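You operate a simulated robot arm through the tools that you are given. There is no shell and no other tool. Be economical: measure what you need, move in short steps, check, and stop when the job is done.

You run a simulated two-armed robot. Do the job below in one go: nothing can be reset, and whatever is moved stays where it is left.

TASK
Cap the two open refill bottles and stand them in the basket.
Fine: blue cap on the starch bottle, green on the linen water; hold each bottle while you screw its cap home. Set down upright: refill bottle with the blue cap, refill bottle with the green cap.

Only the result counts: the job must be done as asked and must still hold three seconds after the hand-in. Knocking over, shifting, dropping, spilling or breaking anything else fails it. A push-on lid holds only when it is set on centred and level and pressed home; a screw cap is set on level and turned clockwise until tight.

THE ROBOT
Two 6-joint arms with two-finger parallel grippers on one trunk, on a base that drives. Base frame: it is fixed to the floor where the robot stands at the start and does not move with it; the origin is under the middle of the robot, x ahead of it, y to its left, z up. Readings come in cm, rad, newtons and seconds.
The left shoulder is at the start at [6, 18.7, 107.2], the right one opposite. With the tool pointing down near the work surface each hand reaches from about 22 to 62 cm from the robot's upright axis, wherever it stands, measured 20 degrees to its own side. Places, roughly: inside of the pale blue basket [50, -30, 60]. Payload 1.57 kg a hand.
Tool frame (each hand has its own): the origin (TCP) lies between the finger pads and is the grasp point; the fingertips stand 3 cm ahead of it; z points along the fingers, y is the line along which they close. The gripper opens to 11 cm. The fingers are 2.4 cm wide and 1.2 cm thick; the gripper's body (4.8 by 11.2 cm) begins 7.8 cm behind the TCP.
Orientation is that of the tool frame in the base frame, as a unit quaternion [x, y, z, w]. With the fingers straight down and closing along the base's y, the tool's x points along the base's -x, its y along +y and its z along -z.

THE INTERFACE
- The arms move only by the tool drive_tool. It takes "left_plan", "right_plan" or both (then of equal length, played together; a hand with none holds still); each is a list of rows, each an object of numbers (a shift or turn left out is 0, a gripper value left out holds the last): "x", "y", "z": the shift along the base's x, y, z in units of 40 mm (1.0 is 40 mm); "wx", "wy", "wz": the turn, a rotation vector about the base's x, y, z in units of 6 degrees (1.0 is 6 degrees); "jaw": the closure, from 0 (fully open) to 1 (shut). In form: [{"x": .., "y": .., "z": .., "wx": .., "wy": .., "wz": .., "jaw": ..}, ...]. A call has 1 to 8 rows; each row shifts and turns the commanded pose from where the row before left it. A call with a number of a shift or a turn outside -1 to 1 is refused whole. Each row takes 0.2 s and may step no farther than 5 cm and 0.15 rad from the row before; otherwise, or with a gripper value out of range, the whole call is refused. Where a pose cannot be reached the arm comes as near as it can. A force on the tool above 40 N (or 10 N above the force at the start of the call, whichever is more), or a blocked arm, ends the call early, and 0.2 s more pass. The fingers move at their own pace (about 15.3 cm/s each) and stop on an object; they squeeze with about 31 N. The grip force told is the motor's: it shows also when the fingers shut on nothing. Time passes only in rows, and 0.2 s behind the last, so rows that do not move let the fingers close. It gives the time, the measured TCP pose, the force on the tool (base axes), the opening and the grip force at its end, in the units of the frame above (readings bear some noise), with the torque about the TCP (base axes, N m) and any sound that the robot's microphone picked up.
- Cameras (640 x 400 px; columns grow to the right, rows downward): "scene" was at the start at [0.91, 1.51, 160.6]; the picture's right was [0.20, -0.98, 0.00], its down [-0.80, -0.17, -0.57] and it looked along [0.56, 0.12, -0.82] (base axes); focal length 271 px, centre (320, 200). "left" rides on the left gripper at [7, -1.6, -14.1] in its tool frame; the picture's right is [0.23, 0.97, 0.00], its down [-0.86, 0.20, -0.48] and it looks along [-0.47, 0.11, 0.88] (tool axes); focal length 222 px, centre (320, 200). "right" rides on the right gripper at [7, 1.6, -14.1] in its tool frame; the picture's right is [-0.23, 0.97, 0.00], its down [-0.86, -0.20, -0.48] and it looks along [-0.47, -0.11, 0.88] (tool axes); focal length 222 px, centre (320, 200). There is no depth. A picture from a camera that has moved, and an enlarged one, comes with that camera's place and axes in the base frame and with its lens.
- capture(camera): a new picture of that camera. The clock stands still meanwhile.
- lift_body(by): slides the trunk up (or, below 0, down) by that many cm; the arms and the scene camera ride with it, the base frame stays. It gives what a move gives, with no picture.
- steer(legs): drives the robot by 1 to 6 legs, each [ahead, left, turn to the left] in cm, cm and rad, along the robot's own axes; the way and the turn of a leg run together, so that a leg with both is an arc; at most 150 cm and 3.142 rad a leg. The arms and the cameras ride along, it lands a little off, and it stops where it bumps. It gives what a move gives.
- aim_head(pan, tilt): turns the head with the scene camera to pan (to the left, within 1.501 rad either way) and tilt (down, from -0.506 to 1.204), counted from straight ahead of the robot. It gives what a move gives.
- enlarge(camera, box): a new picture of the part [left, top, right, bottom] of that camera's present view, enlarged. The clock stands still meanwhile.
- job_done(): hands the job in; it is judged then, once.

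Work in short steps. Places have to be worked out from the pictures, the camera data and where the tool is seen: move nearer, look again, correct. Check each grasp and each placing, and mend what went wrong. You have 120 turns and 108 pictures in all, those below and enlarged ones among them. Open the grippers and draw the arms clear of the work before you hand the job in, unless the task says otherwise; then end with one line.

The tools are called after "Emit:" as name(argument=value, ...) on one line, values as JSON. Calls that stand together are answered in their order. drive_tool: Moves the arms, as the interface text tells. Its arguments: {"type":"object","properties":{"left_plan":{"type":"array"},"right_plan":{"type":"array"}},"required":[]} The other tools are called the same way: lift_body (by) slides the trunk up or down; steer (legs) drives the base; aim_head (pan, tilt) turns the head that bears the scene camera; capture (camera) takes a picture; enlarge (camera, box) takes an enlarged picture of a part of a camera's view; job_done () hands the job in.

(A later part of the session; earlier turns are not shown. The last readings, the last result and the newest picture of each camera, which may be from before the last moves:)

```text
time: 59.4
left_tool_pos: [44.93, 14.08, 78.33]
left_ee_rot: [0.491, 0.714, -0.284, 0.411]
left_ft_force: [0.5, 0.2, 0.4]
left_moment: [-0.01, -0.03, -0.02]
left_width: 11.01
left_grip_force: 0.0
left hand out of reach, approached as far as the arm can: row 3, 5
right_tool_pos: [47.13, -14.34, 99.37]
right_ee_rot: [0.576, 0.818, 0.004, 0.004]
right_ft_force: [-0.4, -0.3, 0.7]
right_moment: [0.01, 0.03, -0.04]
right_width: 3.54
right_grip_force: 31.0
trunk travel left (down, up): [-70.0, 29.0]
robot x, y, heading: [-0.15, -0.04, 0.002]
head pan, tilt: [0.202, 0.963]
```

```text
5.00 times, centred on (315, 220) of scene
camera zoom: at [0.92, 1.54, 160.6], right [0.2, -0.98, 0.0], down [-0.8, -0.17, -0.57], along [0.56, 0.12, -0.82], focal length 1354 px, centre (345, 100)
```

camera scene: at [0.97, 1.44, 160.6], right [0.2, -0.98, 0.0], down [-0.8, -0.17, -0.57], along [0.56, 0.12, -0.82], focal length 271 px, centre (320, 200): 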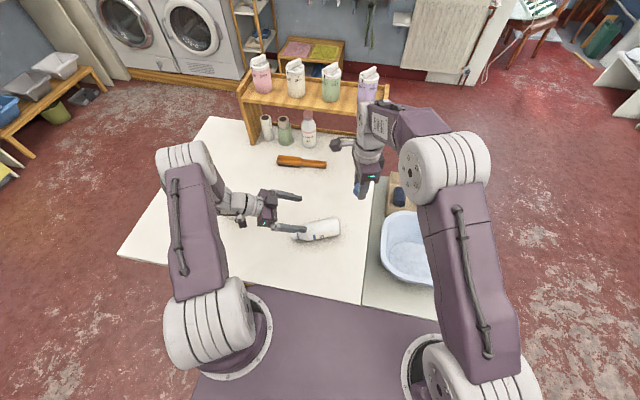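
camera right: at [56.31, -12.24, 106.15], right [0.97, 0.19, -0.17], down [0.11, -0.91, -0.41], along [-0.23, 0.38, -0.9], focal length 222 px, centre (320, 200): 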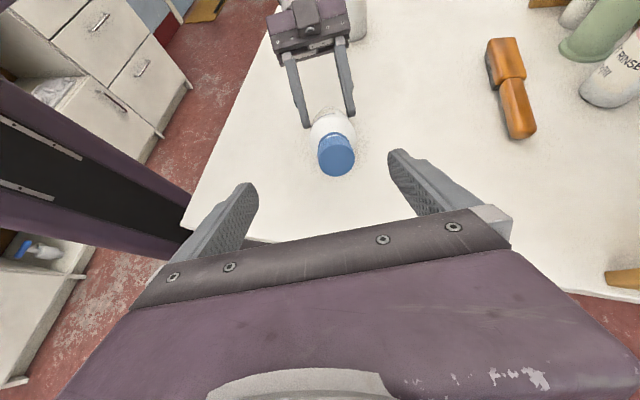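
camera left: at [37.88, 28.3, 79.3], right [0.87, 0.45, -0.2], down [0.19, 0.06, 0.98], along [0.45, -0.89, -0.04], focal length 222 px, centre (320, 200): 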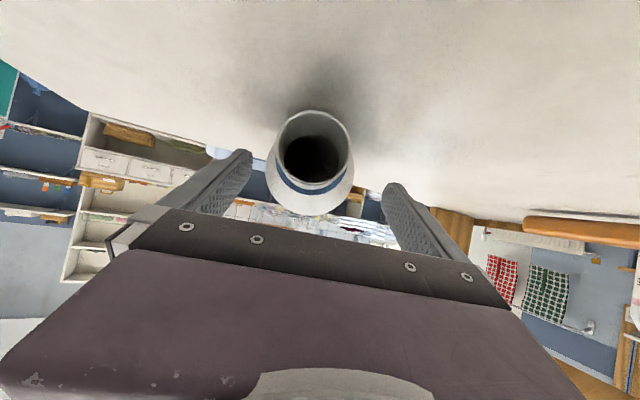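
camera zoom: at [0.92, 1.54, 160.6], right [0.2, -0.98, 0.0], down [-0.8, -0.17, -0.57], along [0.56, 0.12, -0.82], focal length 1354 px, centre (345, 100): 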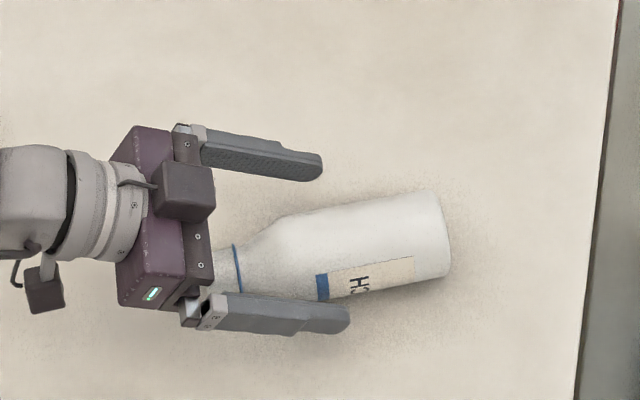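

Bottle neck is centred between the fingers. Closing the left hand on the upper body.

Emit:
drive_tool(left_plan=[{"jaw": 0.3}, {"jaw": 0.45}, {"jaw": 1}, {"jaw": 1}, {"jaw": 1}])

Emit:
drive_tool(left_plan=[{"z": 0.5, "y": -0.1, "x": 0.1}, {"z": 0.5, "y": -0.1, "x": 0.1}, {"z": 0.5, "y": -0.1, "x": 0.1}, {"z": 0.5, "y": -0.1, "x": 0.1}])

Emit:
enlarge(camera="scene", box=[240, 160, 380, 260])

```text
time: 60.6
left_tool_pos: [44.9, 14.11, 78.34]
left_ee_rot: [0.491, 0.713, -0.285, 0.412]
left_ft_force: [0.8, -0.2, 0.4]
left_moment: [0.0, 0.04, 0.02]
left_width: 5.99
left_grip_force: 30.2
right_tool_pos: [47.19, -14.4, 99.32]
right_ee_rot: [0.576, 0.818, 0.003, 0.003]
right_ft_force: [0.2, 0.5, -0.1]
right_moment: [0.02, 0.03, -0.05]
right_width: 3.5
right_grip_force: 30.9
trunk travel left (down, up): [-70.0, 29.0]
robot x, y, heading: [0.16, -0.19, -0.002]
head pan, tilt: [0.202, 0.963]
```

```text
time: 61.6
left_tool_pos: [46.56, 12.18, 86.42]
left_ee_rot: [0.492, 0.713, -0.283, 0.411]
left_ft_force: [-0.9, -0.3, -0.9]
left_moment: [0.03, 0.03, 0.02]
left_width: 5.97
left_grip_force: 31.1
right_tool_pos: [47.25, -14.4, 99.26]
right_ee_rot: [0.576, 0.818, 0.003, 0.003]
right_ft_force: [-0.2, 0.1, 0.1]
right_moment: [0.01, 0.02, -0.02]
right_width: 3.51
right_grip_force: 31.1
trunk travel left (down, up): [-70.0, 29.0]
robot x, y, heading: [0.19, -0.21, 0.001]
head pan, tilt: [0.202, 0.963]
```

```text
4.00 times, centred on (310, 210) of scene
camera zoom: at [0.91, 1.44, 160.6], right [0.2, -0.98, 0.0], down [-0.8, -0.17, -0.57], along [0.56, 0.12, -0.82], focal length 1083 px, centre (360, 160)
```

zoom: 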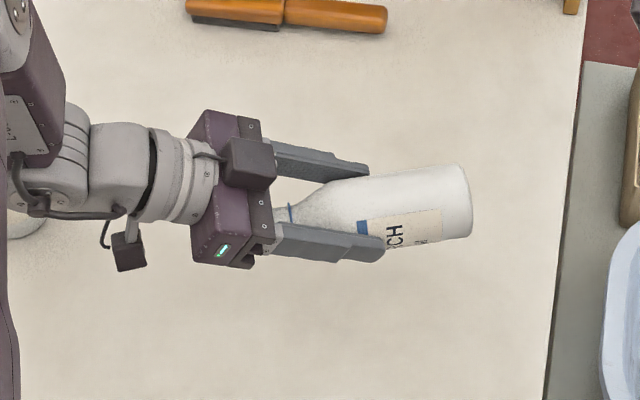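

Bottle lifted securely. Now pitch the left hand to bring it upright, first half.

Emit:
drive_tool(left_plan=[{"wx": 0.934, "wy": 0.358, "z": 0.1}, {"wx": 0.934, "wy": 0.358, "z": 0.1}, {"wx": 0.934, "wy": 0.358, "z": 0.1}, {"wx": 0.934, "wy": 0.358, "z": 0.1}, {"wx": 0.934, "wy": 0.358, "z": 0.1}, {"wx": 0.934, "wy": 0.358}, {"wx": 0.934, "wy": 0.358}, {"wx": 0.934, "wy": 0.358}])

Emit:
drive_tool(left_plan=[{"wx": 0.934, "wy": 0.358}, {"wx": 0.934, "wy": 0.358}, {"wx": 0.934, "wy": 0.358}, {"wx": 0.934, "wy": 0.358}, {"wx": 0.934, "wy": 0.358}, {"wx": 0.934, "wy": 0.358}])

Emit:
capture(camera="scene")

Emit:
capture(camera="right")

```text
time: 63.4
left_tool_pos: [46.62, 12.22, 88.42]
left_ee_rot: [0.564, 0.819, -0.059, 0.086]
left_ft_force: [-0.7, -0.6, 0.1]
left_moment: [0.02, 0.02, 0.01]
left_width: 6.02
left_grip_force: 31.3
right_tool_pos: [47.28, -14.38, 99.41]
right_ee_rot: [0.576, 0.818, 0.004, 0.003]
right_ft_force: [-0.7, 0.5, 0.3]
right_moment: [0.0, -0.02, 0.03]
right_width: 3.53
right_grip_force: 31.2
trunk travel left (down, up): [-70.0, 29.0]
robot x, y, heading: [0.1, 0.38, 0.004]
head pan, tilt: [0.202, 0.963]
```

```text
time: 64.8
left_tool_pos: [46.44, 12.18, 88.44]
left_ee_rot: [0.554, 0.806, 0.118, -0.173]
left_ft_force: [-0.6, -0.4, -1.3]
left_moment: [0.0, 0.02, -0.02]
left_width: 6.01
left_grip_force: 31.3
right_tool_pos: [47.29, -14.39, 99.22]
right_ee_rot: [0.576, 0.817, 0.003, 0.004]
right_ft_force: [0.0, 0.4, 0.9]
right_moment: [-0.02, -0.04, -0.01]
right_width: 3.53
right_grip_force: 31.2
trunk travel left (down, up): [-70.0, 29.0]
robot x, y, heading: [-0.06, 0.18, -0.002]
head pan, tilt: [0.202, 0.963]
```

```text
38 pictures are left
camera scene: at [0.99, 1.44, 160.6], right [0.2, -0.98, 0.0], down [-0.8, -0.17, -0.57], along [0.56, 0.12, -0.82], focal length 271 px, centre (320, 200)
```

scene: 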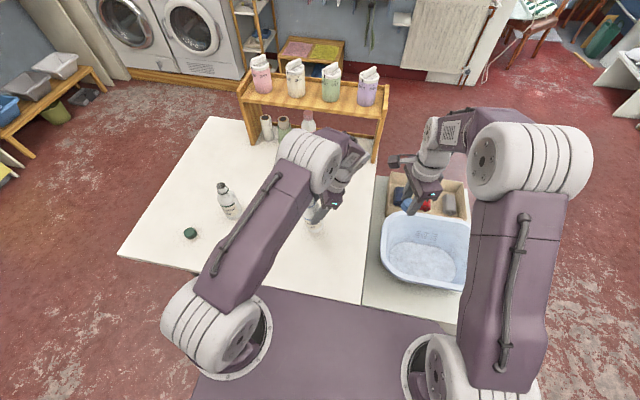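

```text
37 pictures are left
camera right: at [46.41, -7.31, 113.34], right [0.99, 0.11, 0.01], down [0.1, -0.87, 0.48], along [0.06, -0.47, -0.88], focal length 222 px, centre (320, 200)
```

right: 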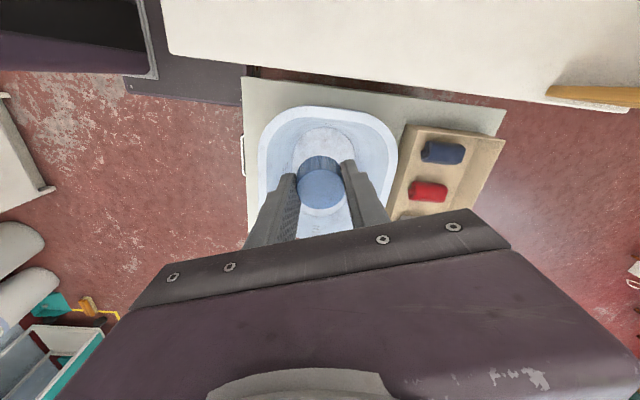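

Rotated 84°. One last 6° and lower towards the table, then check.

Emit:
drive_tool(left_plan=[{"wx": 0.934, "wy": 0.358}, {"z": -0.4}, {"z": -0.4}, {"z": -0.3}, {}])

Emit:
enlarge(camera="scene", box=[270, 150, 380, 260])

Emit:
capture(camera="left")

```text
time: 66.0
left_tool_pos: [46.44, 12.16, 84.37]
left_ee_rot: [0.547, 0.796, 0.148, -0.212]
left_ft_force: [1.7, -0.1, 26.7]
left_moment: [0.55, 0.16, 0.05]
left_width: 5.99
left_grip_force: 30.9
right_tool_pos: [47.01, -14.35, 99.48]
right_ee_rot: [0.576, 0.817, 0.005, 0.003]
right_ft_force: [0.2, 0.1, 0.0]
right_moment: [0.01, 0.01, -0.03]
right_width: 3.55
right_grip_force: 30.7
trunk travel left (down, up): [-70.0, 29.0]
robot x, y, heading: [0.26, -0.1, 0.0]
head pan, tilt: [0.202, 0.963]
```

```text
3.64 times, centred on (325, 205) of scene
camera zoom: at [0.64, 1.42, 160.65], right [0.2, -0.98, 0.0], down [-0.8, -0.17, -0.57], along [0.56, 0.12, -0.82], focal length 985 px, centre (302, 182)
```

zoom: 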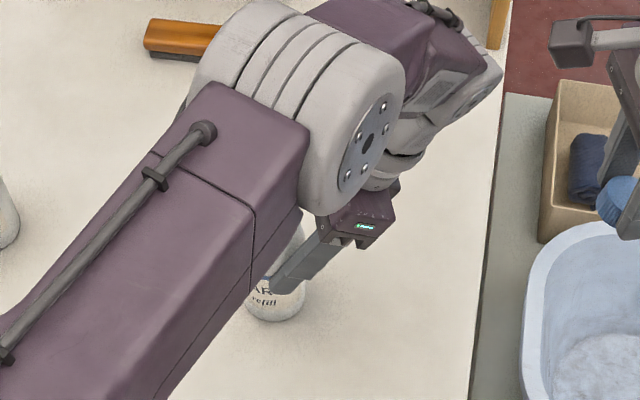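

```text
35 pictures are left
camera left: at [45.24, 10.78, 99.87], right [0.84, 0.53, 0.12], down [0.54, -0.84, -0.01], along [0.09, 0.07, -0.99], focal length 222 px, centre (320, 200)
```

left: 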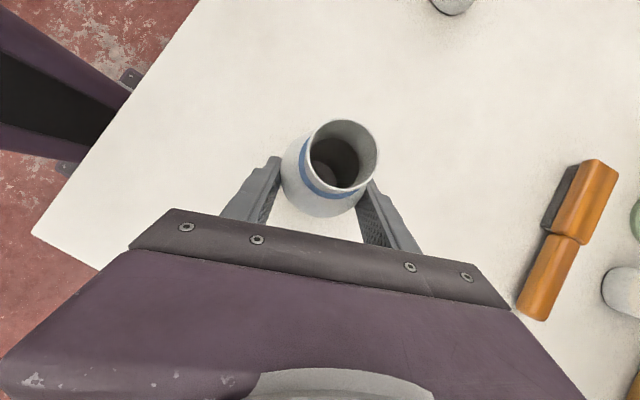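

Bottle base is on the table (27 N press). I'll ease the pressure, then open slowly so it settles flat.

Emit:
drive_tool(left_plan=[{"z": 0.05}, {"z": 0.04}, {}, {"jaw": 0.43}, {"jaw": 0.4}, {"jaw": 0.35}, {"jaw": 0.2}, {"jaw": 0}])

Emit:
capture(camera="left")

```text
time: 67.8
left_tool_pos: [46.45, 12.33, 84.34]
left_ee_rot: [0.548, 0.795, 0.146, -0.213]
left_ft_force: [0.0, 0.3, 0.7]
left_moment: [-0.02, 0.04, 0.0]
left_width: 11.03
left_grip_force: 0.1
right_tool_pos: [47.21, -14.27, 99.34]
right_ee_rot: [0.576, 0.817, 0.005, 0.003]
right_ft_force: [0.4, 0.5, -0.1]
right_moment: [0.0, -0.03, 0.03]
right_width: 3.52
right_grip_force: 31.2
trunk travel left (down, up): [-70.0, 29.0]
robot x, y, heading: [-0.36, 0.28, -0.003]
head pan, tilt: [0.202, 0.963]
```

```text
34 pictures are left
camera left: at [45.35, 10.9, 100.02], right [0.84, 0.53, 0.11], down [0.54, -0.84, -0.01], along [0.09, 0.07, -0.99], focal length 222 px, centre (320, 200)
```

left: 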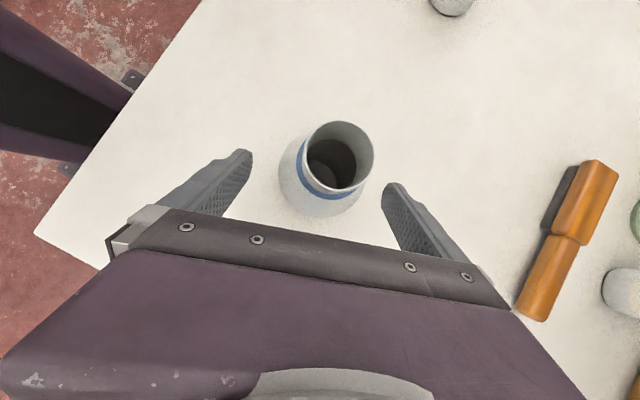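

The bottle stands upright at about (45.8, 13.5). I'll centre the open left hand on its axis and swing it back around to the left-side holding tilt.

Emit:
drive_tool(left_plan=[{"x": -0.16, "y": 0.3, "z": 0.08}, {"wx": -0.934, "wy": -0.358}, {"wx": -0.934, "wy": -0.358}, {"wx": -0.934, "wy": -0.358}, {"wx": -0.934, "wy": -0.358}, {"wx": -0.934, "wy": -0.358}, {"wx": -0.934, "wy": -0.358}, {"wx": -0.934, "wy": -0.358}])

Emit:
drive_tool(left_plan=[{"wx": -0.934, "wy": -0.358}, {"wx": -0.934, "wy": -0.358}, {"wx": -0.934, "wy": -0.358}, {"wx": -0.934, "wy": -0.358}, {"wx": -0.934, "wy": -0.358}, {"wx": -0.934, "wy": -0.358}, {"wx": -0.934, "wy": -0.358, "z": -0.15}, {"z": -0.3}])

Emit:
capture(camera="left")

Emit:
enlarge(camera="scene", box=[260, 170, 360, 250])

```text
time: 69.6
left_tool_pos: [45.81, 13.52, 84.67]
left_ee_rot: [0.565, 0.818, -0.06, 0.086]
left_ft_force: [-0.2, 0.2, -1.1]
left_moment: [-0.02, -0.01, -0.01]
left_width: 11.0
left_grip_force: 0.0
right_tool_pos: [47.22, -14.27, 99.36]
right_ee_rot: [0.576, 0.818, 0.004, 0.003]
right_ft_force: [0.1, -0.2, -0.3]
right_moment: [-0.02, 0.0, 0.06]
right_width: 3.52
right_grip_force: 31.1
trunk travel left (down, up): [-70.0, 29.0]
robot x, y, heading: [-0.4, -0.09, 0.004]
head pan, tilt: [0.202, 0.963]
```

```text
time: 71.4
left_tool_pos: [45.78, 13.54, 82.99]
left_ee_rot: [0.505, 0.734, -0.256, 0.376]
left_ft_force: [0.5, -0.1, -0.4]
left_moment: [0.0, 0.0, -0.02]
left_width: 11.01
left_grip_force: 0.1
right_tool_pos: [47.31, -14.3, 99.26]
right_ee_rot: [0.575, 0.818, 0.004, 0.004]
right_ft_force: [-0.1, -0.6, -0.3]
right_moment: [0.03, 0.0, -0.03]
right_width: 3.52
right_grip_force: 31.0
trunk travel left (down, up): [-70.0, 29.0]
robot x, y, heading: [-0.06, 0.1, -0.002]
head pan, tilt: [0.202, 0.963]
```

```text
33 pictures are left
camera left: at [38.76, 27.59, 85.5], right [0.86, 0.47, -0.18], down [0.23, -0.04, 0.97], along [0.45, -0.88, -0.14], focal length 222 px, centre (320, 200)
```

left: 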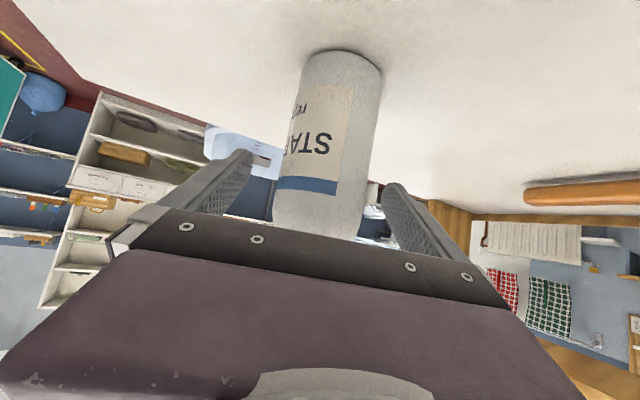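

```text
5.00 times, centred on (310, 210) of scene
camera zoom: at [0.95, 1.47, 160.6], right [0.2, -0.98, 0.0], down [-0.8, -0.17, -0.57], along [0.56, 0.12, -0.82], focal length 1354 px, centre (370, 150)
```

zoom: 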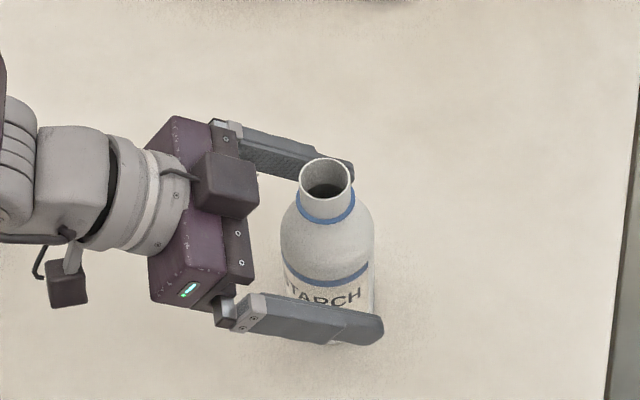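

Excellent: upright with the left hand around it. I'll close the left grip while the right hand unwinds and comes over with the cap.

Emit:
drive_tool(left_plan=[{"jaw": 0.3}, {"jaw": 0.43}, {"jaw": 1}, {"jaw": 1}, {}, {}, {}, {}], right_plan=[{"wz": 1}, {"wz": 1}, {"wz": 1}, {"wz": 1}, {"wz": 1}, {"wz": 1}, {"wz": 1}, {"wz": 1}])

Emit:
drive_tool(right_plan=[{"wz": 1, "y": 0.45, "x": -0.04}, {"wz": 1, "y": 0.45, "x": -0.04}, {"wz": 1, "y": 0.45, "x": -0.04}, {"wz": 1, "y": 0.45, "x": -0.04}, {"wz": 1, "y": 0.45, "x": -0.04}, {"wz": 1, "y": 0.45, "x": -0.04}, {"wz": 1, "y": 0.45, "x": -0.04}, {"wz": 1, "y": 0.45, "x": -0.04}])

Emit:
drive_tool(right_plan=[{"wz": 1, "y": 0.43, "x": -0.01}, {"wz": 1, "y": 0.43, "x": -0.01}, {"wz": 1, "y": 0.43, "x": -0.01}, {"wz": 1, "y": 0.43, "x": -0.01}, {"wz": 1, "y": 0.43, "x": -0.01}, {"wz": 1, "y": 0.43, "x": -0.01}, {"wz": 1, "y": 0.43, "x": -0.01}, {"wz": 1, "y": 0.43, "x": -0.01}])

```text
time: 73.2
left_tool_pos: [45.83, 13.43, 82.98]
left_ee_rot: [0.506, 0.734, -0.257, 0.374]
left_ft_force: [0.8, 0.0, 0.6]
left_moment: [-0.02, 0.02, 0.02]
left_width: 5.98
left_grip_force: 30.3
right_tool_pos: [47.21, -14.35, 99.15]
right_ee_rot: [0.192, 0.981, 0.006, 0.001]
right_ft_force: [0.4, 0.9, 0.4]
right_moment: [0.02, 0.01, -0.02]
right_width: 3.52
right_grip_force: 30.5
trunk travel left (down, up): [-70.0, 29.0]
robot x, y, heading: [0.09, 0.0, 0.007]
head pan, tilt: [0.202, 0.963]
```

```text
time: 75.0
left_tool_pos: [45.76, 13.52, 82.94]
left_ee_rot: [0.506, 0.734, -0.258, 0.374]
left_ft_force: [-0.3, 0.1, -0.3]
left_moment: [-0.02, 0.01, -0.01]
left_width: 6.01
left_grip_force: 30.9
right_tool_pos: [46.02, 0.09, 99.58]
right_ee_rot: [-0.224, 0.975, 0.005, -0.001]
right_ft_force: [-0.7, 0.6, -0.6]
right_moment: [-0.03, -0.01, -0.01]
right_width: 3.57
right_grip_force: 30.8
trunk travel left (down, up): [-70.0, 29.0]
robot x, y, heading: [-0.13, -0.11, -0.001]
head pan, tilt: [0.202, 0.963]
```

```text
time: 76.8
left_tool_pos: [45.79, 13.45, 83.08]
left_ee_rot: [0.505, 0.734, -0.257, 0.374]
left_ft_force: [-0.3, 0.3, 0.1]
left_moment: [0.01, 0.03, 0.01]
left_width: 6.01
left_grip_force: 31.0
right_tool_pos: [45.68, 13.88, 99.32]
right_ee_rot: [-0.6, 0.8, 0.004, -0.004]
right_ft_force: [-0.2, -0.5, -0.4]
right_moment: [0.0, 0.0, -0.01]
right_width: 3.51
right_grip_force: 30.8
trunk travel left (down, up): [-70.0, 29.0]
robot x, y, heading: [-0.12, 0.04, 0.003]
head pan, tilt: [0.202, 0.963]
```

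Yaw +74°. I'll look at the cap over the mouth from both cameras.

Emit:
enlarge(camera="right", box=[270, 100, 370, 215])

Emit:
enlarge(camera="scene", box=[285, 165, 345, 215])

```text
3.48 times, centred on (320, 158) of right
camera zoom: at [42.3, 7.58, 113.34], right [-0.87, 0.49, 0.01], down [0.43, 0.76, 0.48], along [0.23, 0.42, -0.88], focal length 773 px, centre (320, 348)
```

zoom: 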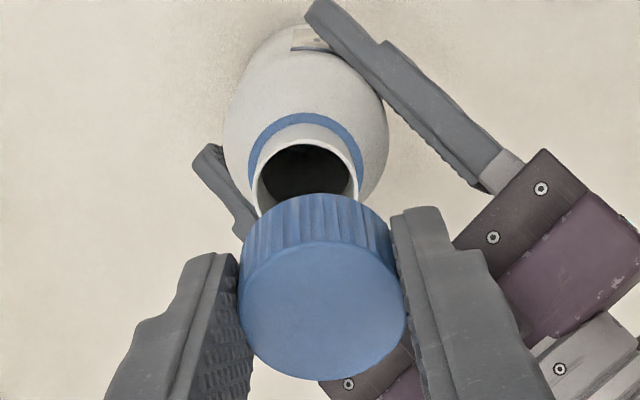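

```text
8.00 times, centred on (315, 190) of scene
camera zoom: at [0.94, 1.57, 160.6], right [0.2, -0.98, 0.0], down [-0.8, -0.17, -0.57], along [0.56, 0.11, -0.82], focal length 2166 px, centre (360, 280)
```

zoom: 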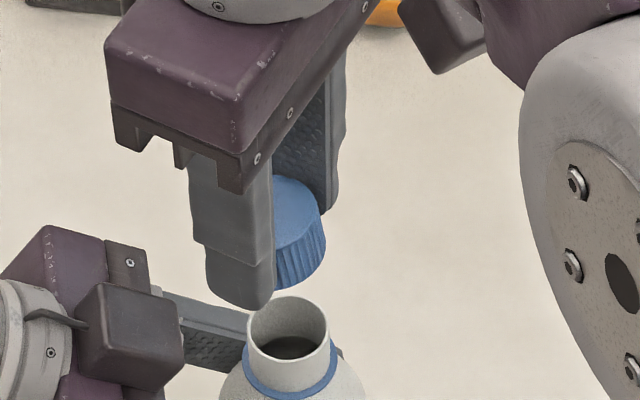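

The cap has tipped about 9° in the grip, so I'll set it flat on the free table spot (36, 2.4), release, and re-grip it level.

Emit:
drive_tool(right_plan=[{"x": -0.485, "y": -0.575}, {"x": -0.485, "y": -0.575}, {"x": -0.485, "y": -0.575}, {"x": -0.485, "y": -0.575}, {"x": -0.485, "y": -0.575}, {"z": -0.9}, {"z": -0.9}, {"z": -0.9}])

Emit:
drive_tool(right_plan=[{"z": -0.9}, {"z": -0.9}, {"z": -0.75}, {}, {"jaw": 0.5}, {"jaw": 0.4}, {}])

Emit:
enlarge(camera="right", box=[220, 110, 420, 235])

```text
time: 78.6
left_tool_pos: [45.85, 13.58, 83.01]
left_ee_rot: [0.506, 0.733, -0.257, 0.374]
left_ft_force: [-0.5, -0.1, 1.1]
left_moment: [-0.03, 0.04, 0.02]
left_width: 6.03
left_grip_force: 30.6
right_tool_pos: [35.96, 2.44, 88.34]
right_ee_rot: [-0.6, 0.8, 0.004, -0.003]
right_ft_force: [0.0, 1.5, 0.2]
right_moment: [-0.02, 0.02, 0.01]
right_width: 3.52
right_grip_force: 30.8
trunk travel left (down, up): [-70.0, 29.0]
robot x, y, heading: [-0.07, -0.2, -0.002]
head pan, tilt: [0.202, 0.963]
```

```text
time: 80.2
left_tool_pos: [45.83, 13.54, 83.06]
left_ee_rot: [0.506, 0.733, -0.257, 0.375]
left_ft_force: [-0.3, 0.3, -0.1]
left_moment: [-0.01, 0.0, 0.03]
left_width: 5.99
left_grip_force: 31.5
right_tool_pos: [35.92, 2.19, 78.49]
right_ee_rot: [-0.6, 0.8, 0.004, -0.003]
right_ft_force: [0.2, -0.2, 0.2]
right_moment: [-0.03, -0.01, -0.04]
right_width: 6.59
right_grip_force: 0.0
trunk travel left (down, up): [-70.0, 29.0]
robot x, y, heading: [-0.05, -0.19, -0.0]
head pan, tilt: [0.202, 0.963]
```

```text
3.20 times, centred on (320, 172) of right
camera zoom: at [32.72, -4.05, 92.41], right [-0.87, 0.49, 0.01], down [0.44, 0.76, 0.48], along [0.23, 0.42, -0.88], focal length 711 px, centre (320, 288)
```

zoom: 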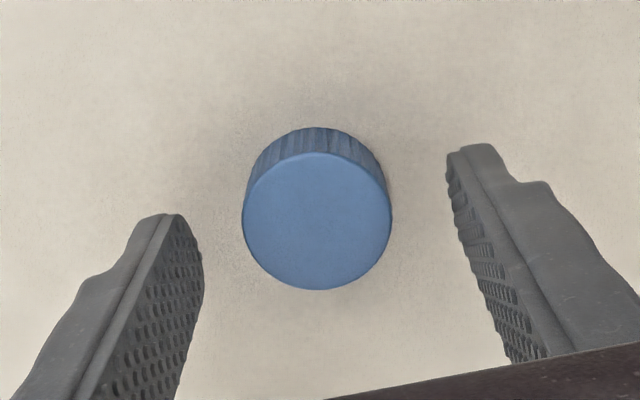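

Cap stands flat and centred. Lower, re-grip, and lift; then return over the mouth.

Emit:
drive_tool(right_plan=[{"z": -0.26}, {}, {"jaw": 1}, {"jaw": 1}, {"jaw": 1}, {"z": 0.9}, {"z": 0.9}, {"z": 0.9}])

Emit:
drive_tool(right_plan=[{"z": 0.9}, {"z": 0.95}, {"x": 0.5, "y": 0.58}, {"x": 0.5, "y": 0.58}, {"x": 0.5, "y": 0.58}, {"x": 0.5, "y": 0.58}, {"x": 0.5, "y": 0.58}, {}])

Emit:
enlarge(camera="right", box=[270, 100, 370, 215])

Emit:
enlarge(camera="scene", box=[285, 165, 345, 215])

```text
time: 82.0
left_tool_pos: [45.66, 13.51, 83.14]
left_ee_rot: [0.506, 0.734, -0.256, 0.375]
left_ft_force: [1.6, -0.4, -0.6]
left_moment: [0.01, -0.03, 0.04]
left_width: 5.99
left_grip_force: 31.0
right_tool_pos: [35.92, 2.37, 88.28]
right_ee_rot: [-0.6, 0.8, 0.004, -0.003]
right_ft_force: [0.2, 0.6, 0.5]
right_moment: [0.05, -0.01, 0.01]
right_width: 3.54
right_grip_force: 31.2
trunk travel left (down, up): [-70.0, 29.0]
robot x, y, heading: [0.02, 0.1, -0.0]
head pan, tilt: [0.202, 0.963]
```

```text
time: 83.8
left_tool_pos: [45.83, 13.46, 83.12]
left_ee_rot: [0.506, 0.734, -0.256, 0.374]
left_ft_force: [0.2, -0.1, -0.3]
left_moment: [0.03, 0.02, -0.01]
left_width: 5.99
left_grip_force: 31.0
right_tool_pos: [45.78, 13.86, 95.54]
right_ee_rot: [-0.6, 0.8, 0.004, -0.004]
right_ft_force: [0.1, -0.3, -0.3]
right_moment: [0.01, -0.01, -0.02]
right_width: 3.53
right_grip_force: 31.5
trunk travel left (down, up): [-70.0, 29.0]
robot x, y, heading: [-0.19, 0.08, -0.001]
head pan, tilt: [0.202, 0.963]
```

```text
3.48 times, centred on (320, 158) of right
camera zoom: at [42.58, 7.65, 109.46], right [-0.87, 0.49, 0.01], down [0.44, 0.76, 0.48], along [0.23, 0.42, -0.88], focal length 773 px, centre (320, 348)
```

zoom: 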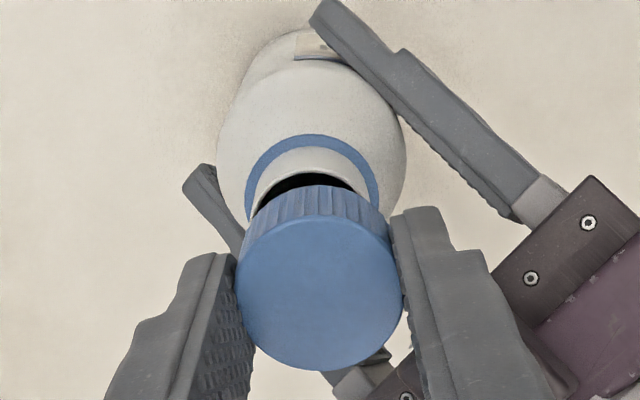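

```text
8.00 times, centred on (315, 190) of scene
camera zoom: at [0.9, 1.47, 160.6], right [0.2, -0.98, 0.0], down [-0.8, -0.17, -0.57], along [0.56, 0.12, -0.82], focal length 2166 px, centre (360, 280)
```

zoom: 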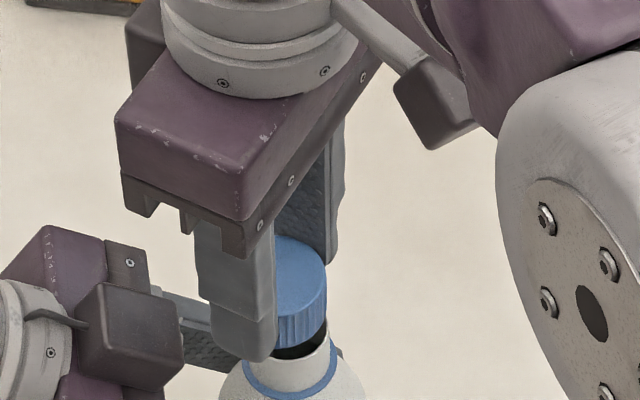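

I estimate the mouth is offset about (+0.1, −0.45) from the cap. Correct, lower 1 cm, and re-check.

Emit:
drive_tool(right_plan=[{"x": 0.025, "y": -0.112}, {"z": -0.15}, {"z": -0.1}, {}])

Emit:
enlarge(camera="right", box=[270, 100, 370, 215])

Emit:
enlarge(camera="scene", box=[285, 175, 345, 225])

```text
time: 84.8
left_tool_pos: [45.85, 13.5, 82.88]
left_ee_rot: [0.506, 0.734, -0.256, 0.374]
left_ft_force: [-0.3, 0.5, -0.4]
left_moment: [-0.02, 0.03, 0.01]
left_width: 6.01
left_grip_force: 31.0
right_tool_pos: [46.09, 13.4, 94.37]
right_ee_rot: [-0.599, 0.801, 0.004, -0.003]
right_ft_force: [0.1, -0.4, -0.2]
right_moment: [0.03, 0.01, 0.02]
right_width: 3.55
right_grip_force: 31.1
trunk travel left (down, up): [-70.0, 29.0]
robot x, y, heading: [-0.46, -0.28, -0.001]
head pan, tilt: [0.202, 0.963]
```

```text
3.48 times, centred on (320, 158) of right
camera zoom: at [42.76, 7.13, 108.47], right [-0.87, 0.49, 0.01], down [0.44, 0.76, 0.48], along [0.23, 0.42, -0.88], focal length 773 px, centre (320, 348)
```

zoom: 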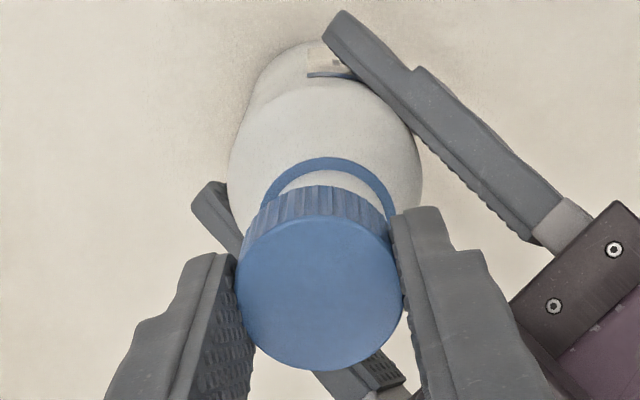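

```text
8.00 times, centred on (315, 200) of scene
camera zoom: at [0.93, 1.52, 160.6], right [0.2, -0.98, 0.0], down [-0.8, -0.17, -0.57], along [0.56, 0.12, -0.82], focal length 2166 px, centre (360, 200)
```

zoom: 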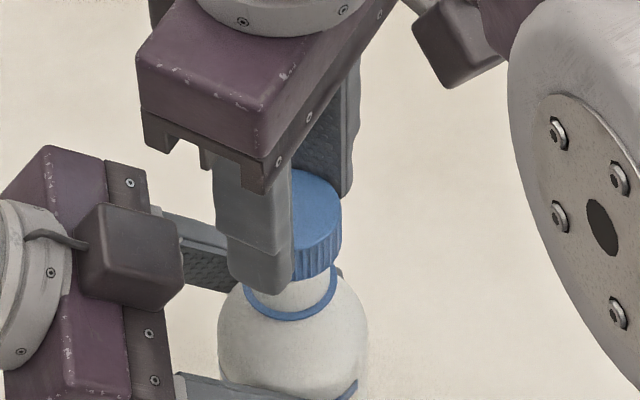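

Residual is about −0.2 in x. I'll correct and lower to contact.

Emit:
drive_tool(right_plan=[{"x": -0.045}, {"z": -0.05}, {"z": -0.05}, {"z": -0.05}, {"z": -0.03}, {}])

```text
time: 86.2
left_tool_pos: [45.69, 13.45, 83.07]
left_ee_rot: [0.505, 0.734, -0.256, 0.375]
left_ft_force: [-0.2, -1.2, -0.2]
left_moment: [0.06, 0.01, 0.0]
left_width: 6.01
left_grip_force: 30.6
right_tool_pos: [45.75, 13.36, 93.84]
right_ee_rot: [-0.6, 0.8, 0.004, -0.003]
right_ft_force: [0.3, -0.5, -0.3]
right_moment: [0.04, 0.0, 0.01]
right_width: 3.53
right_grip_force: 30.8
trunk travel left (down, up): [-70.0, 29.0]
robot x, y, heading: [-0.09, 0.54, -0.001]
head pan, tilt: [0.202, 0.963]
```

No contact at TCP 93.8, so the cap is slipping over the rim. Continue lowering.

Emit:
drive_tool(right_plan=[{"z": -0.04}, {"z": -0.04}, {"z": -0.04}, {"z": -0.04}, {}])

```text
time: 87.4
left_tool_pos: [45.74, 13.69, 83.02]
left_ee_rot: [0.506, 0.734, -0.257, 0.374]
left_ft_force: [-0.9, -1.4, -0.8]
left_moment: [0.12, 0.02, 0.05]
left_width: 6.01
left_grip_force: 30.9
right_tool_pos: [45.87, 13.53, 93.13]
right_ee_rot: [-0.599, 0.8, 0.004, -0.003]
right_ft_force: [0.0, 1.9, -0.6]
right_moment: [0.06, -0.03, -0.05]
right_width: 3.53
right_grip_force: 30.9
trunk travel left (down, up): [-70.0, 29.0]
robot x, y, heading: [-0.23, -0.13, 0.001]
head pan, tilt: [0.202, 0.963]
```

Sliding freely over the neck. Continue down until seating.

Emit:
drive_tool(right_plan=[{"z": -0.05}, {"z": -0.05}, {"z": -0.05}, {"z": -0.05}, {"z": -0.04}, {}])

Emit:
enlarge(camera="scene", box=[285, 175, 345, 225])

```text
time: 88.8
left_tool_pos: [45.69, 13.61, 83.0]
left_ee_rot: [0.507, 0.734, -0.255, 0.373]
left_ft_force: [11.0, -7.2, -23.3]
left_moment: [0.03, -0.03, 0.03]
left_width: 5.97
left_grip_force: 30.9
right_tool_pos: [45.64, 13.55, 92.41]
right_ee_rot: [-0.6, 0.8, 0.004, -0.001]
right_ft_force: [-7.3, 4.4, 38.8]
right_moment: [0.13, 0.12, -0.01]
right_width: 3.54
right_grip_force: 31.2
trunk travel left (down, up): [-70.0, 29.0]
robot x, y, heading: [-0.07, 0.21, 0.004]
head pan, tilt: [0.202, 0.963]
```

```text
8.00 times, centred on (315, 200) of scene
camera zoom: at [0.78, 1.44, 160.61], right [0.2, -0.98, 0.0], down [-0.8, -0.17, -0.57], along [0.56, 0.12, -0.82], focal length 2166 px, centre (360, 200)
```

zoom: 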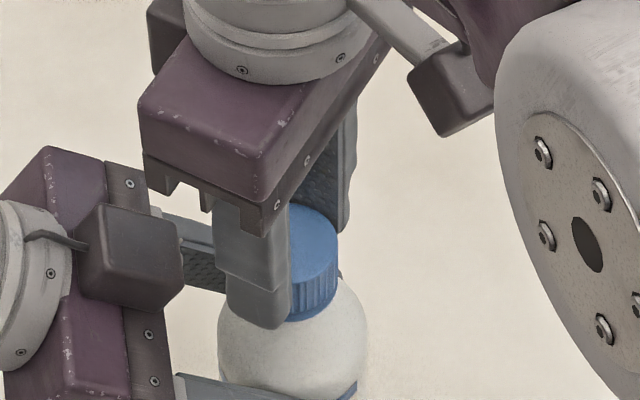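

The cap is fully seated (39 N). I'll ease the pressure and turn clockwise, watching the torque.

Emit:
drive_tool(right_plan=[{"z": 0.07, "x": -0.02, "y": 0.01}, {"wz": -1}, {"wz": -1}, {"wz": -1}, {"wz": -1}, {"wz": -1}, {"wz": -1}, {"wz": -1}])

Emit:
drive_tool(right_plan=[{"wz": -1}, {"wz": -1}, {"wz": -1}, {"wz": -1}, {"wz": -1}, {"wz": -1}])

```text
time: 90.6
left_tool_pos: [45.78, 13.56, 83.08]
left_ee_rot: [0.506, 0.733, -0.258, 0.375]
left_ft_force: [-7.5, 0.7, -1.6]
left_moment: [-0.16, -0.34, -0.04]
left_width: 6.01
left_grip_force: 30.8
right_tool_pos: [45.74, 13.47, 92.32]
right_ee_rot: [-0.272, 0.962, 0.004, -0.001]
right_ft_force: [7.0, -1.6, 3.2]
right_moment: [-0.07, -0.2, 0.02]
right_width: 3.54
right_grip_force: 30.4
trunk travel left (down, up): [-70.0, 29.0]
robot x, y, heading: [-0.14, -0.13, 0.0]
head pan, tilt: [0.202, 0.963]
```

```text
time: 92.0
left_tool_pos: [45.75, 13.53, 82.97]
left_ee_rot: [0.505, 0.734, -0.256, 0.375]
left_ft_force: [-12.2, 6.4, 5.3]
left_moment: [-0.39, -0.81, -0.04]
left_width: 6.0
left_grip_force: 30.7
right_tool_pos: [45.67, 13.5, 92.48]
right_ee_rot: [0.038, 0.999, 0.005, 0.0]
right_ft_force: [12.3, -6.4, -0.9]
right_moment: [-0.23, -0.29, -0.02]
right_width: 3.52
right_grip_force: 30.8
trunk travel left (down, up): [-70.0, 29.0]
robot x, y, heading: [-0.03, 0.01, -0.001]
head pan, tilt: [0.202, 0.963]
```

Turning freely; sideways load 13 N. I'll yield to it with a little more downforce and continue.

Emit:
drive_tool(right_plan=[{"x": 0.045, "y": -0.025, "z": -0.04}, {"wz": -1}, {"wz": -1}, {"wz": -1}, {"wz": -1}, {"wz": -1}, {"wz": -1}, {"wz": -1}])

Emit:
drive_tool(right_plan=[{"wz": -1}, {"wz": -1}, {"wz": -1}, {"wz": -1}, {"wz": -1}])

```text
time: 93.8
left_tool_pos: [45.72, 13.53, 83.14]
left_ee_rot: [0.505, 0.734, -0.256, 0.375]
left_ft_force: [17.1, -12.7, -9.0]
left_moment: [0.5, 0.43, 0.06]
left_width: 5.98
left_grip_force: 31.4
right_tool_pos: [45.87, 13.57, 92.25]
right_ee_rot: [0.395, 0.919, 0.005, 0.001]
right_ft_force: [-15.2, 12.9, 15.1]
right_moment: [0.52, 0.7, -0.02]
right_width: 3.54
right_grip_force: 31.0
trunk travel left (down, up): [-70.0, 29.0]
robot x, y, heading: [-0.12, 0.07, 0.002]
head pan, tilt: [0.202, 0.963]
```

```text
time: 95.0
left_tool_pos: [45.78, 13.5, 83.08]
left_ee_rot: [0.504, 0.734, -0.256, 0.376]
left_ft_force: [18.7, -11.6, -0.5]
left_moment: [0.23, 0.61, 0.06]
left_width: 5.99
left_grip_force: 30.8
right_tool_pos: [45.77, 13.28, 92.17]
right_ee_rot: [0.618, 0.786, 0.004, 0.003]
right_ft_force: [-16.3, 10.3, 9.7]
right_moment: [0.33, 0.67, 0.0]
right_width: 3.51
right_grip_force: 31.8
trunk travel left (down, up): [-70.0, 29.0]
robot x, y, heading: [0.3, -0.0, -0.002]
head pan, tilt: [0.202, 0.963]
```

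Over-corrected; I'll take back half and turn on to about −125°, short of the wrist limit.

Emit:
drive_tool(right_plan=[{"x": -0.025, "y": 0.015}, {"wz": -1}, {"wz": -1}, {"wz": -1}, {"wz": -1}, {"wz": -1}, {"wz": -1}, {"wz": -1}])

Emit:
enlarge(camera="scene", box=[285, 175, 345, 225])

```text
time: 96.8
left_tool_pos: [45.76, 13.53, 83.06]
left_ee_rot: [0.505, 0.734, -0.257, 0.374]
left_ft_force: [2.6, 7.0, 11.3]
left_moment: [-0.6, -0.46, 0.04]
left_width: 6.0
left_grip_force: 30.7
right_tool_pos: [45.79, 13.36, 92.24]
right_ee_rot: [0.859, 0.512, 0.003, 0.006]
right_ft_force: [-0.2, -6.6, 0.2]
right_moment: [-0.25, 0.33, -0.03]
right_width: 3.53
right_grip_force: 30.9
trunk travel left (down, up): [-70.0, 29.0]
robot x, y, heading: [-0.12, 0.04, 0.001]
head pan, tilt: [0.202, 0.963]
```

```text
8.00 times, centred on (315, 200) of scene
camera zoom: at [0.82, 1.48, 160.6], right [0.2, -0.98, 0.0], down [-0.8, -0.17, -0.57], along [0.56, 0.12, -0.82], focal length 2166 px, centre (360, 200)
```

zoom: 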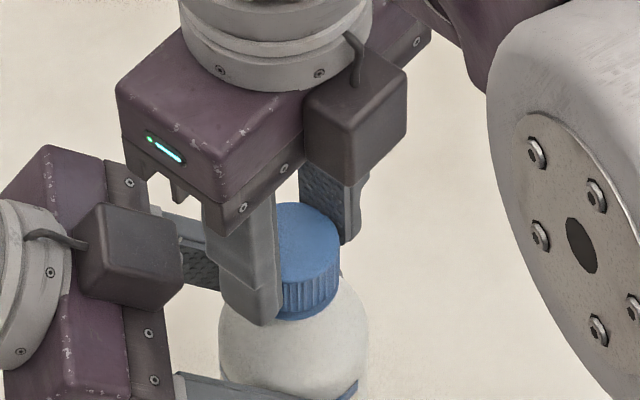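

Cap fully down but no tightening torque yet after 192°. I'll ratchet: open slightly, unwind the wrist, re-grip and turn again.

Emit:
drive_tool(right_plan=[{"jaw": 0.5}, {"jaw": 0.45}, {"wz": 1}, {"wz": 1}, {"wz": 1}, {"wz": 1}, {"wz": 1}, {"wz": 1}])

Emit:
drive_tool(right_plan=[{"wz": 1}, {"wz": 1}, {"wz": 1}, {"wz": 1}, {"wz": 1}, {"wz": 1}, {"wz": 1}, {"wz": 1}])

Emit:
drive_tool(right_plan=[{"wz": 1}, {"wz": 1}, {"wz": 1}, {"wz": 1}, {"wz": 1}, {"wz": 1}, {"wz": 1}, {"wz": 1}])

Emit:
drive_tool(right_plan=[{"wz": 1}, {"wz": 1}, {"wz": 1}, {"wz": 1}, {"wz": 1}, {"wz": 1}, {"wz": 1}, {"wz": 1}])

Emit:
enlarge(camera="right", box=[270, 100, 370, 215])

```text
time: 98.6
left_tool_pos: [45.7, 13.57, 83.07]
left_ee_rot: [0.505, 0.734, -0.256, 0.375]
left_ft_force: [-0.4, 1.0, 7.7]
left_moment: [-0.18, -0.01, 0.01]
left_width: 5.99
left_grip_force: 31.0
right_tool_pos: [45.71, 13.44, 92.23]
right_ee_rot: [0.657, 0.754, 0.004, 0.003]
right_ft_force: [-0.4, -0.8, -0.8]
right_moment: [0.02, 0.01, 0.01]
right_width: 6.06
right_grip_force: 0.1
trunk travel left (down, up): [-70.0, 29.0]
robot x, y, heading: [-0.08, 0.26, -0.002]
head pan, tilt: [0.202, 0.963]
```

```text
time: 100.4
left_tool_pos: [45.78, 13.5, 83.13]
left_ee_rot: [0.506, 0.734, -0.256, 0.374]
left_ft_force: [-1.2, 0.2, 5.0]
left_moment: [-0.16, 0.12, -0.03]
left_width: 6.0
left_grip_force: 31.4
right_tool_pos: [45.79, 13.41, 92.27]
right_ee_rot: [0.294, 0.956, 0.005, 0.001]
right_ft_force: [0.3, 0.6, -0.4]
right_moment: [-0.01, -0.01, 0.03]
right_width: 6.04
right_grip_force: 0.1
trunk travel left (down, up): [-70.0, 29.0]
robot x, y, heading: [0.01, 0.29, 0.001]
head pan, tilt: [0.202, 0.963]
```

```text
time: 102.2
left_tool_pos: [45.71, 13.54, 83.08]
left_ee_rot: [0.505, 0.734, -0.256, 0.374]
left_ft_force: [-7.8, 2.6, 4.8]
left_moment: [-0.4, -0.53, 0.18]
left_width: 6.01
left_grip_force: 31.2
right_tool_pos: [45.86, 13.58, 92.29]
right_ee_rot: [-0.121, 0.993, 0.005, -0.002]
right_ft_force: [6.2, -2.8, 0.7]
right_moment: [-0.03, -0.08, -0.13]
right_width: 5.66
right_grip_force: 0.0
trunk travel left (down, up): [-70.0, 29.0]
robot x, y, heading: [-0.04, -0.1, 0.002]
head pan, tilt: [0.202, 0.963]
```

```text
time: 104.0
left_tool_pos: [45.8, 13.46, 83.04]
left_ee_rot: [0.506, 0.734, -0.257, 0.375]
left_ft_force: [-1.3, -0.6, 3.7]
left_moment: [-0.13, 0.11, 0.0]
left_width: 6.01
left_grip_force: 30.9
right_tool_pos: [45.67, 13.48, 92.19]
right_ee_rot: [-0.514, 0.858, 0.005, -0.003]
right_ft_force: [0.3, 1.2, 0.1]
right_moment: [0.0, -0.03, 0.01]
right_width: 6.06
right_grip_force: 0.1
trunk travel left (down, up): [-70.0, 29.0]
robot x, y, heading: [0.28, -0.0, -0.004]
head pan, tilt: [0.202, 0.963]
```

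```text
3.48 times, centred on (320, 158) of right
camera zoom: at [41.24, 7.99, 106.27], right [-0.75, 0.66, 0.01], down [0.58, 0.66, 0.48], along [0.31, 0.36, -0.88], focal length 773 px, centre (320, 348)
```

zoom: 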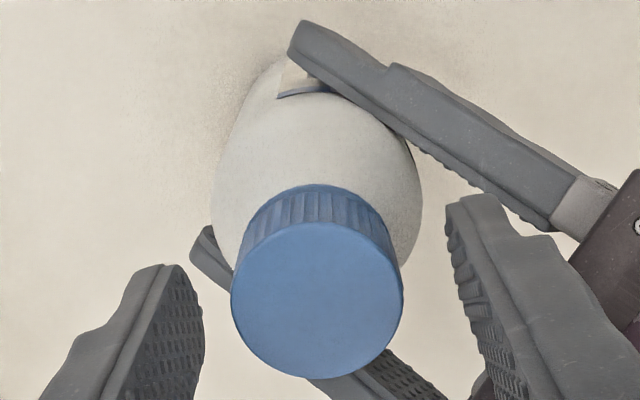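

Cap sits concentric and level. Re-grip, add a little downforce, and turn again.

Emit:
drive_tool(right_plan=[{"jaw": 1}, {"jaw": 1}, {"jaw": 1}, {"z": -0.03}, {"wz": -1}, {"wz": -1}, {"wz": -1}, {"wz": -1}])

Emit:
drive_tool(right_plan=[{"wz": -1}, {"wz": -1}, {"wz": -1}, {"wz": -1}, {"wz": -1}, {"wz": -1}, {"wz": -1}, {"wz": -1}])

Emit:
drive_tool(right_plan=[{"wz": -1}, {"wz": -1}, {"wz": -1}, {"wz": -1}, {"wz": -1}, {"wz": -1}, {"wz": -1}, {"wz": -1}])

```text
time: 105.8
left_tool_pos: [45.79, 13.5, 83.09]
left_ee_rot: [0.505, 0.734, -0.256, 0.374]
left_ft_force: [-0.3, 0.0, 0.9]
left_moment: [0.0, 0.05, -0.03]
left_width: 6.01
left_grip_force: 31.0
right_tool_pos: [45.8, 13.37, 92.01]
right_ee_rot: [-0.322, 0.947, 0.004, -0.001]
right_ft_force: [-0.8, -0.6, 4.3]
right_moment: [-0.13, 0.02, -0.01]
right_width: 3.55
right_grip_force: 30.9
trunk travel left (down, up): [-70.0, 29.0]
robot x, y, heading: [-0.05, 0.01, -0.003]
head pan, tilt: [0.202, 0.963]
```

```text
time: 107.6
left_tool_pos: [45.91, 13.61, 83.04]
left_ee_rot: [0.506, 0.734, -0.256, 0.374]
left_ft_force: [3.8, -2.7, 0.2]
left_moment: [0.18, 0.06, -0.01]
left_width: 6.0
left_grip_force: 31.4
right_tool_pos: [45.81, 13.38, 92.07]
right_ee_rot: [0.091, 0.996, 0.005, 0.001]
right_ft_force: [-2.7, 1.2, 0.1]
right_moment: [-0.08, 0.25, -0.02]
right_width: 3.57
right_grip_force: 31.3
trunk travel left (down, up): [-70.0, 29.0]
robot x, y, heading: [-0.07, -0.35, 0.001]
head pan, tilt: [0.202, 0.963]
```

```text
time: 109.4
left_tool_pos: [45.75, 13.46, 82.99]
left_ee_rot: [0.505, 0.734, -0.256, 0.375]
left_ft_force: [0.8, 1.3, 2.0]
left_moment: [-0.22, -0.02, -0.66]
left_width: 5.97
left_grip_force: 31.2
right_tool_pos: [45.71, 13.5, 92.12]
right_ee_rot: [0.488, 0.873, 0.005, 0.003]
right_ft_force: [-1.6, -4.0, -0.1]
right_moment: [-0.28, 0.08, 0.67]
right_width: 3.54
right_grip_force: 31.2
trunk travel left (down, up): [-70.0, 29.0]
robot x, y, heading: [0.0, -0.18, -0.0]
head pan, tilt: [0.202, 0.963]
```

Torque has risen to 0.67 N·m: the cap is tightening. A few more degrees to be sure.

Emit:
drive_tool(right_plan=[{"wz": -1}, {"wz": -1}, {"wz": -1}, {}])

Emit:
enlarge(camera="right", box=[270, 100, 370, 215])

```text
time: 110.4
left_tool_pos: [45.81, 13.56, 83.08]
left_ee_rot: [0.506, 0.734, -0.256, 0.374]
left_ft_force: [3.3, 1.9, 2.7]
left_moment: [-0.07, -0.07, -0.65]
left_width: 6.02
left_grip_force: 30.6
right_tool_pos: [45.79, 13.45, 92.11]
right_ee_rot: [0.618, 0.786, 0.003, 0.003]
right_ft_force: [-2.0, -2.5, -0.4]
right_moment: [-0.17, 0.19, 0.66]
right_width: 3.51
right_grip_force: 30.9
trunk travel left (down, up): [-70.0, 29.0]
robot x, y, heading: [0.25, 0.13, 0.007]
head pan, tilt: [0.202, 0.963]
```

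```text
3.48 times, centred on (320, 158) of right
camera zoom: at [45.73, 20.6, 106.16], right [1.0, 0.01, 0.01], down [0.0, -0.88, 0.48], along [0.01, -0.48, -0.88], focal length 773 px, centre (320, 348)
```

zoom: 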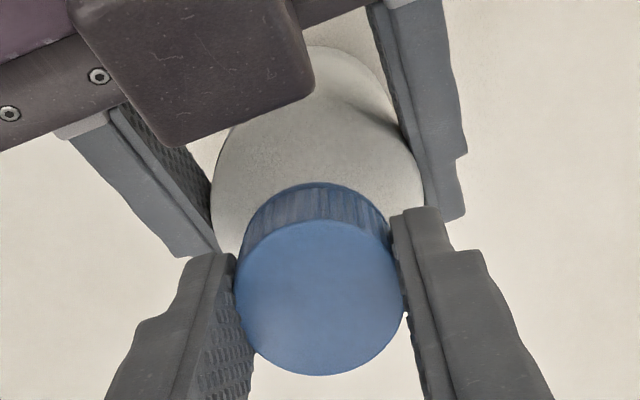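

Torque saturates at 0.66 N·m: tight. Now release with the left hand, back it off, and lift the bottle by its cap slightly.

Emit:
drive_tool(left_plan=[{"jaw": 0.4}, {"jaw": 0.1}, {"jaw": 0}, {"x": -0.145, "y": 0.377, "z": 0.294}, {"x": -0.145, "y": 0.377, "z": 0.294}, {"x": -0.145, "y": 0.377, "z": 0.294}, {"x": -0.145, "y": 0.377, "z": 0.294}, {"x": -0.145, "y": 0.377, "z": 0.294}])

Emit:
drive_tool(right_plan=[{"z": 0.1}, {"z": 0.3}, {"z": 0.5}, {"z": 0.5}, {"z": 0.5}, {"z": 0.4}, {}])

Emit:
capture(camera="scene")

```text
time: 112.2
left_tool_pos: [42.87, 21.21, 88.93]
left_ee_rot: [0.506, 0.734, -0.257, 0.374]
left_ft_force: [0.0, 0.8, -1.4]
left_moment: [-0.04, -0.02, 0.01]
left_width: 11.01
left_grip_force: 0.1
right_tool_pos: [45.77, 13.39, 92.06]
right_ee_rot: [0.618, 0.787, 0.004, 0.004]
right_ft_force: [-0.8, -0.4, 0.7]
right_moment: [0.01, 0.02, -0.02]
right_width: 3.48
right_grip_force: 30.9
trunk travel left (down, up): [-70.0, 29.0]
robot x, y, heading: [0.22, 0.36, 0.005]
head pan, tilt: [0.202, 0.963]
```

```text
time: 113.8
left_tool_pos: [42.97, 21.01, 88.87]
left_ee_rot: [0.506, 0.734, -0.257, 0.374]
left_ft_force: [0.2, -0.8, -0.2]
left_moment: [0.01, -0.01, 0.0]
left_width: 10.98
left_grip_force: 0.0
right_tool_pos: [45.97, 13.59, 101.34]
right_ee_rot: [0.617, 0.787, 0.004, 0.002]
right_ft_force: [0.7, -0.4, -0.3]
right_moment: [-0.01, -0.06, 0.02]
right_width: 3.54
right_grip_force: 30.8
trunk travel left (down, up): [-70.0, 29.0]
robot x, y, heading: [0.1, -0.12, 0.002]
head pan, tilt: [0.202, 0.963]
```

```text
20 pictures are left
camera scene: at [0.95, 1.53, 160.6], right [0.2, -0.98, 0.0], down [-0.8, -0.17, -0.57], along [0.56, 0.12, -0.82], focal length 271 px, centre (320, 200)
```

scene: 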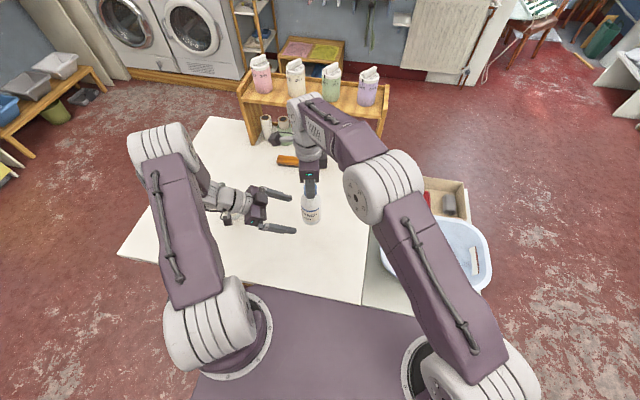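

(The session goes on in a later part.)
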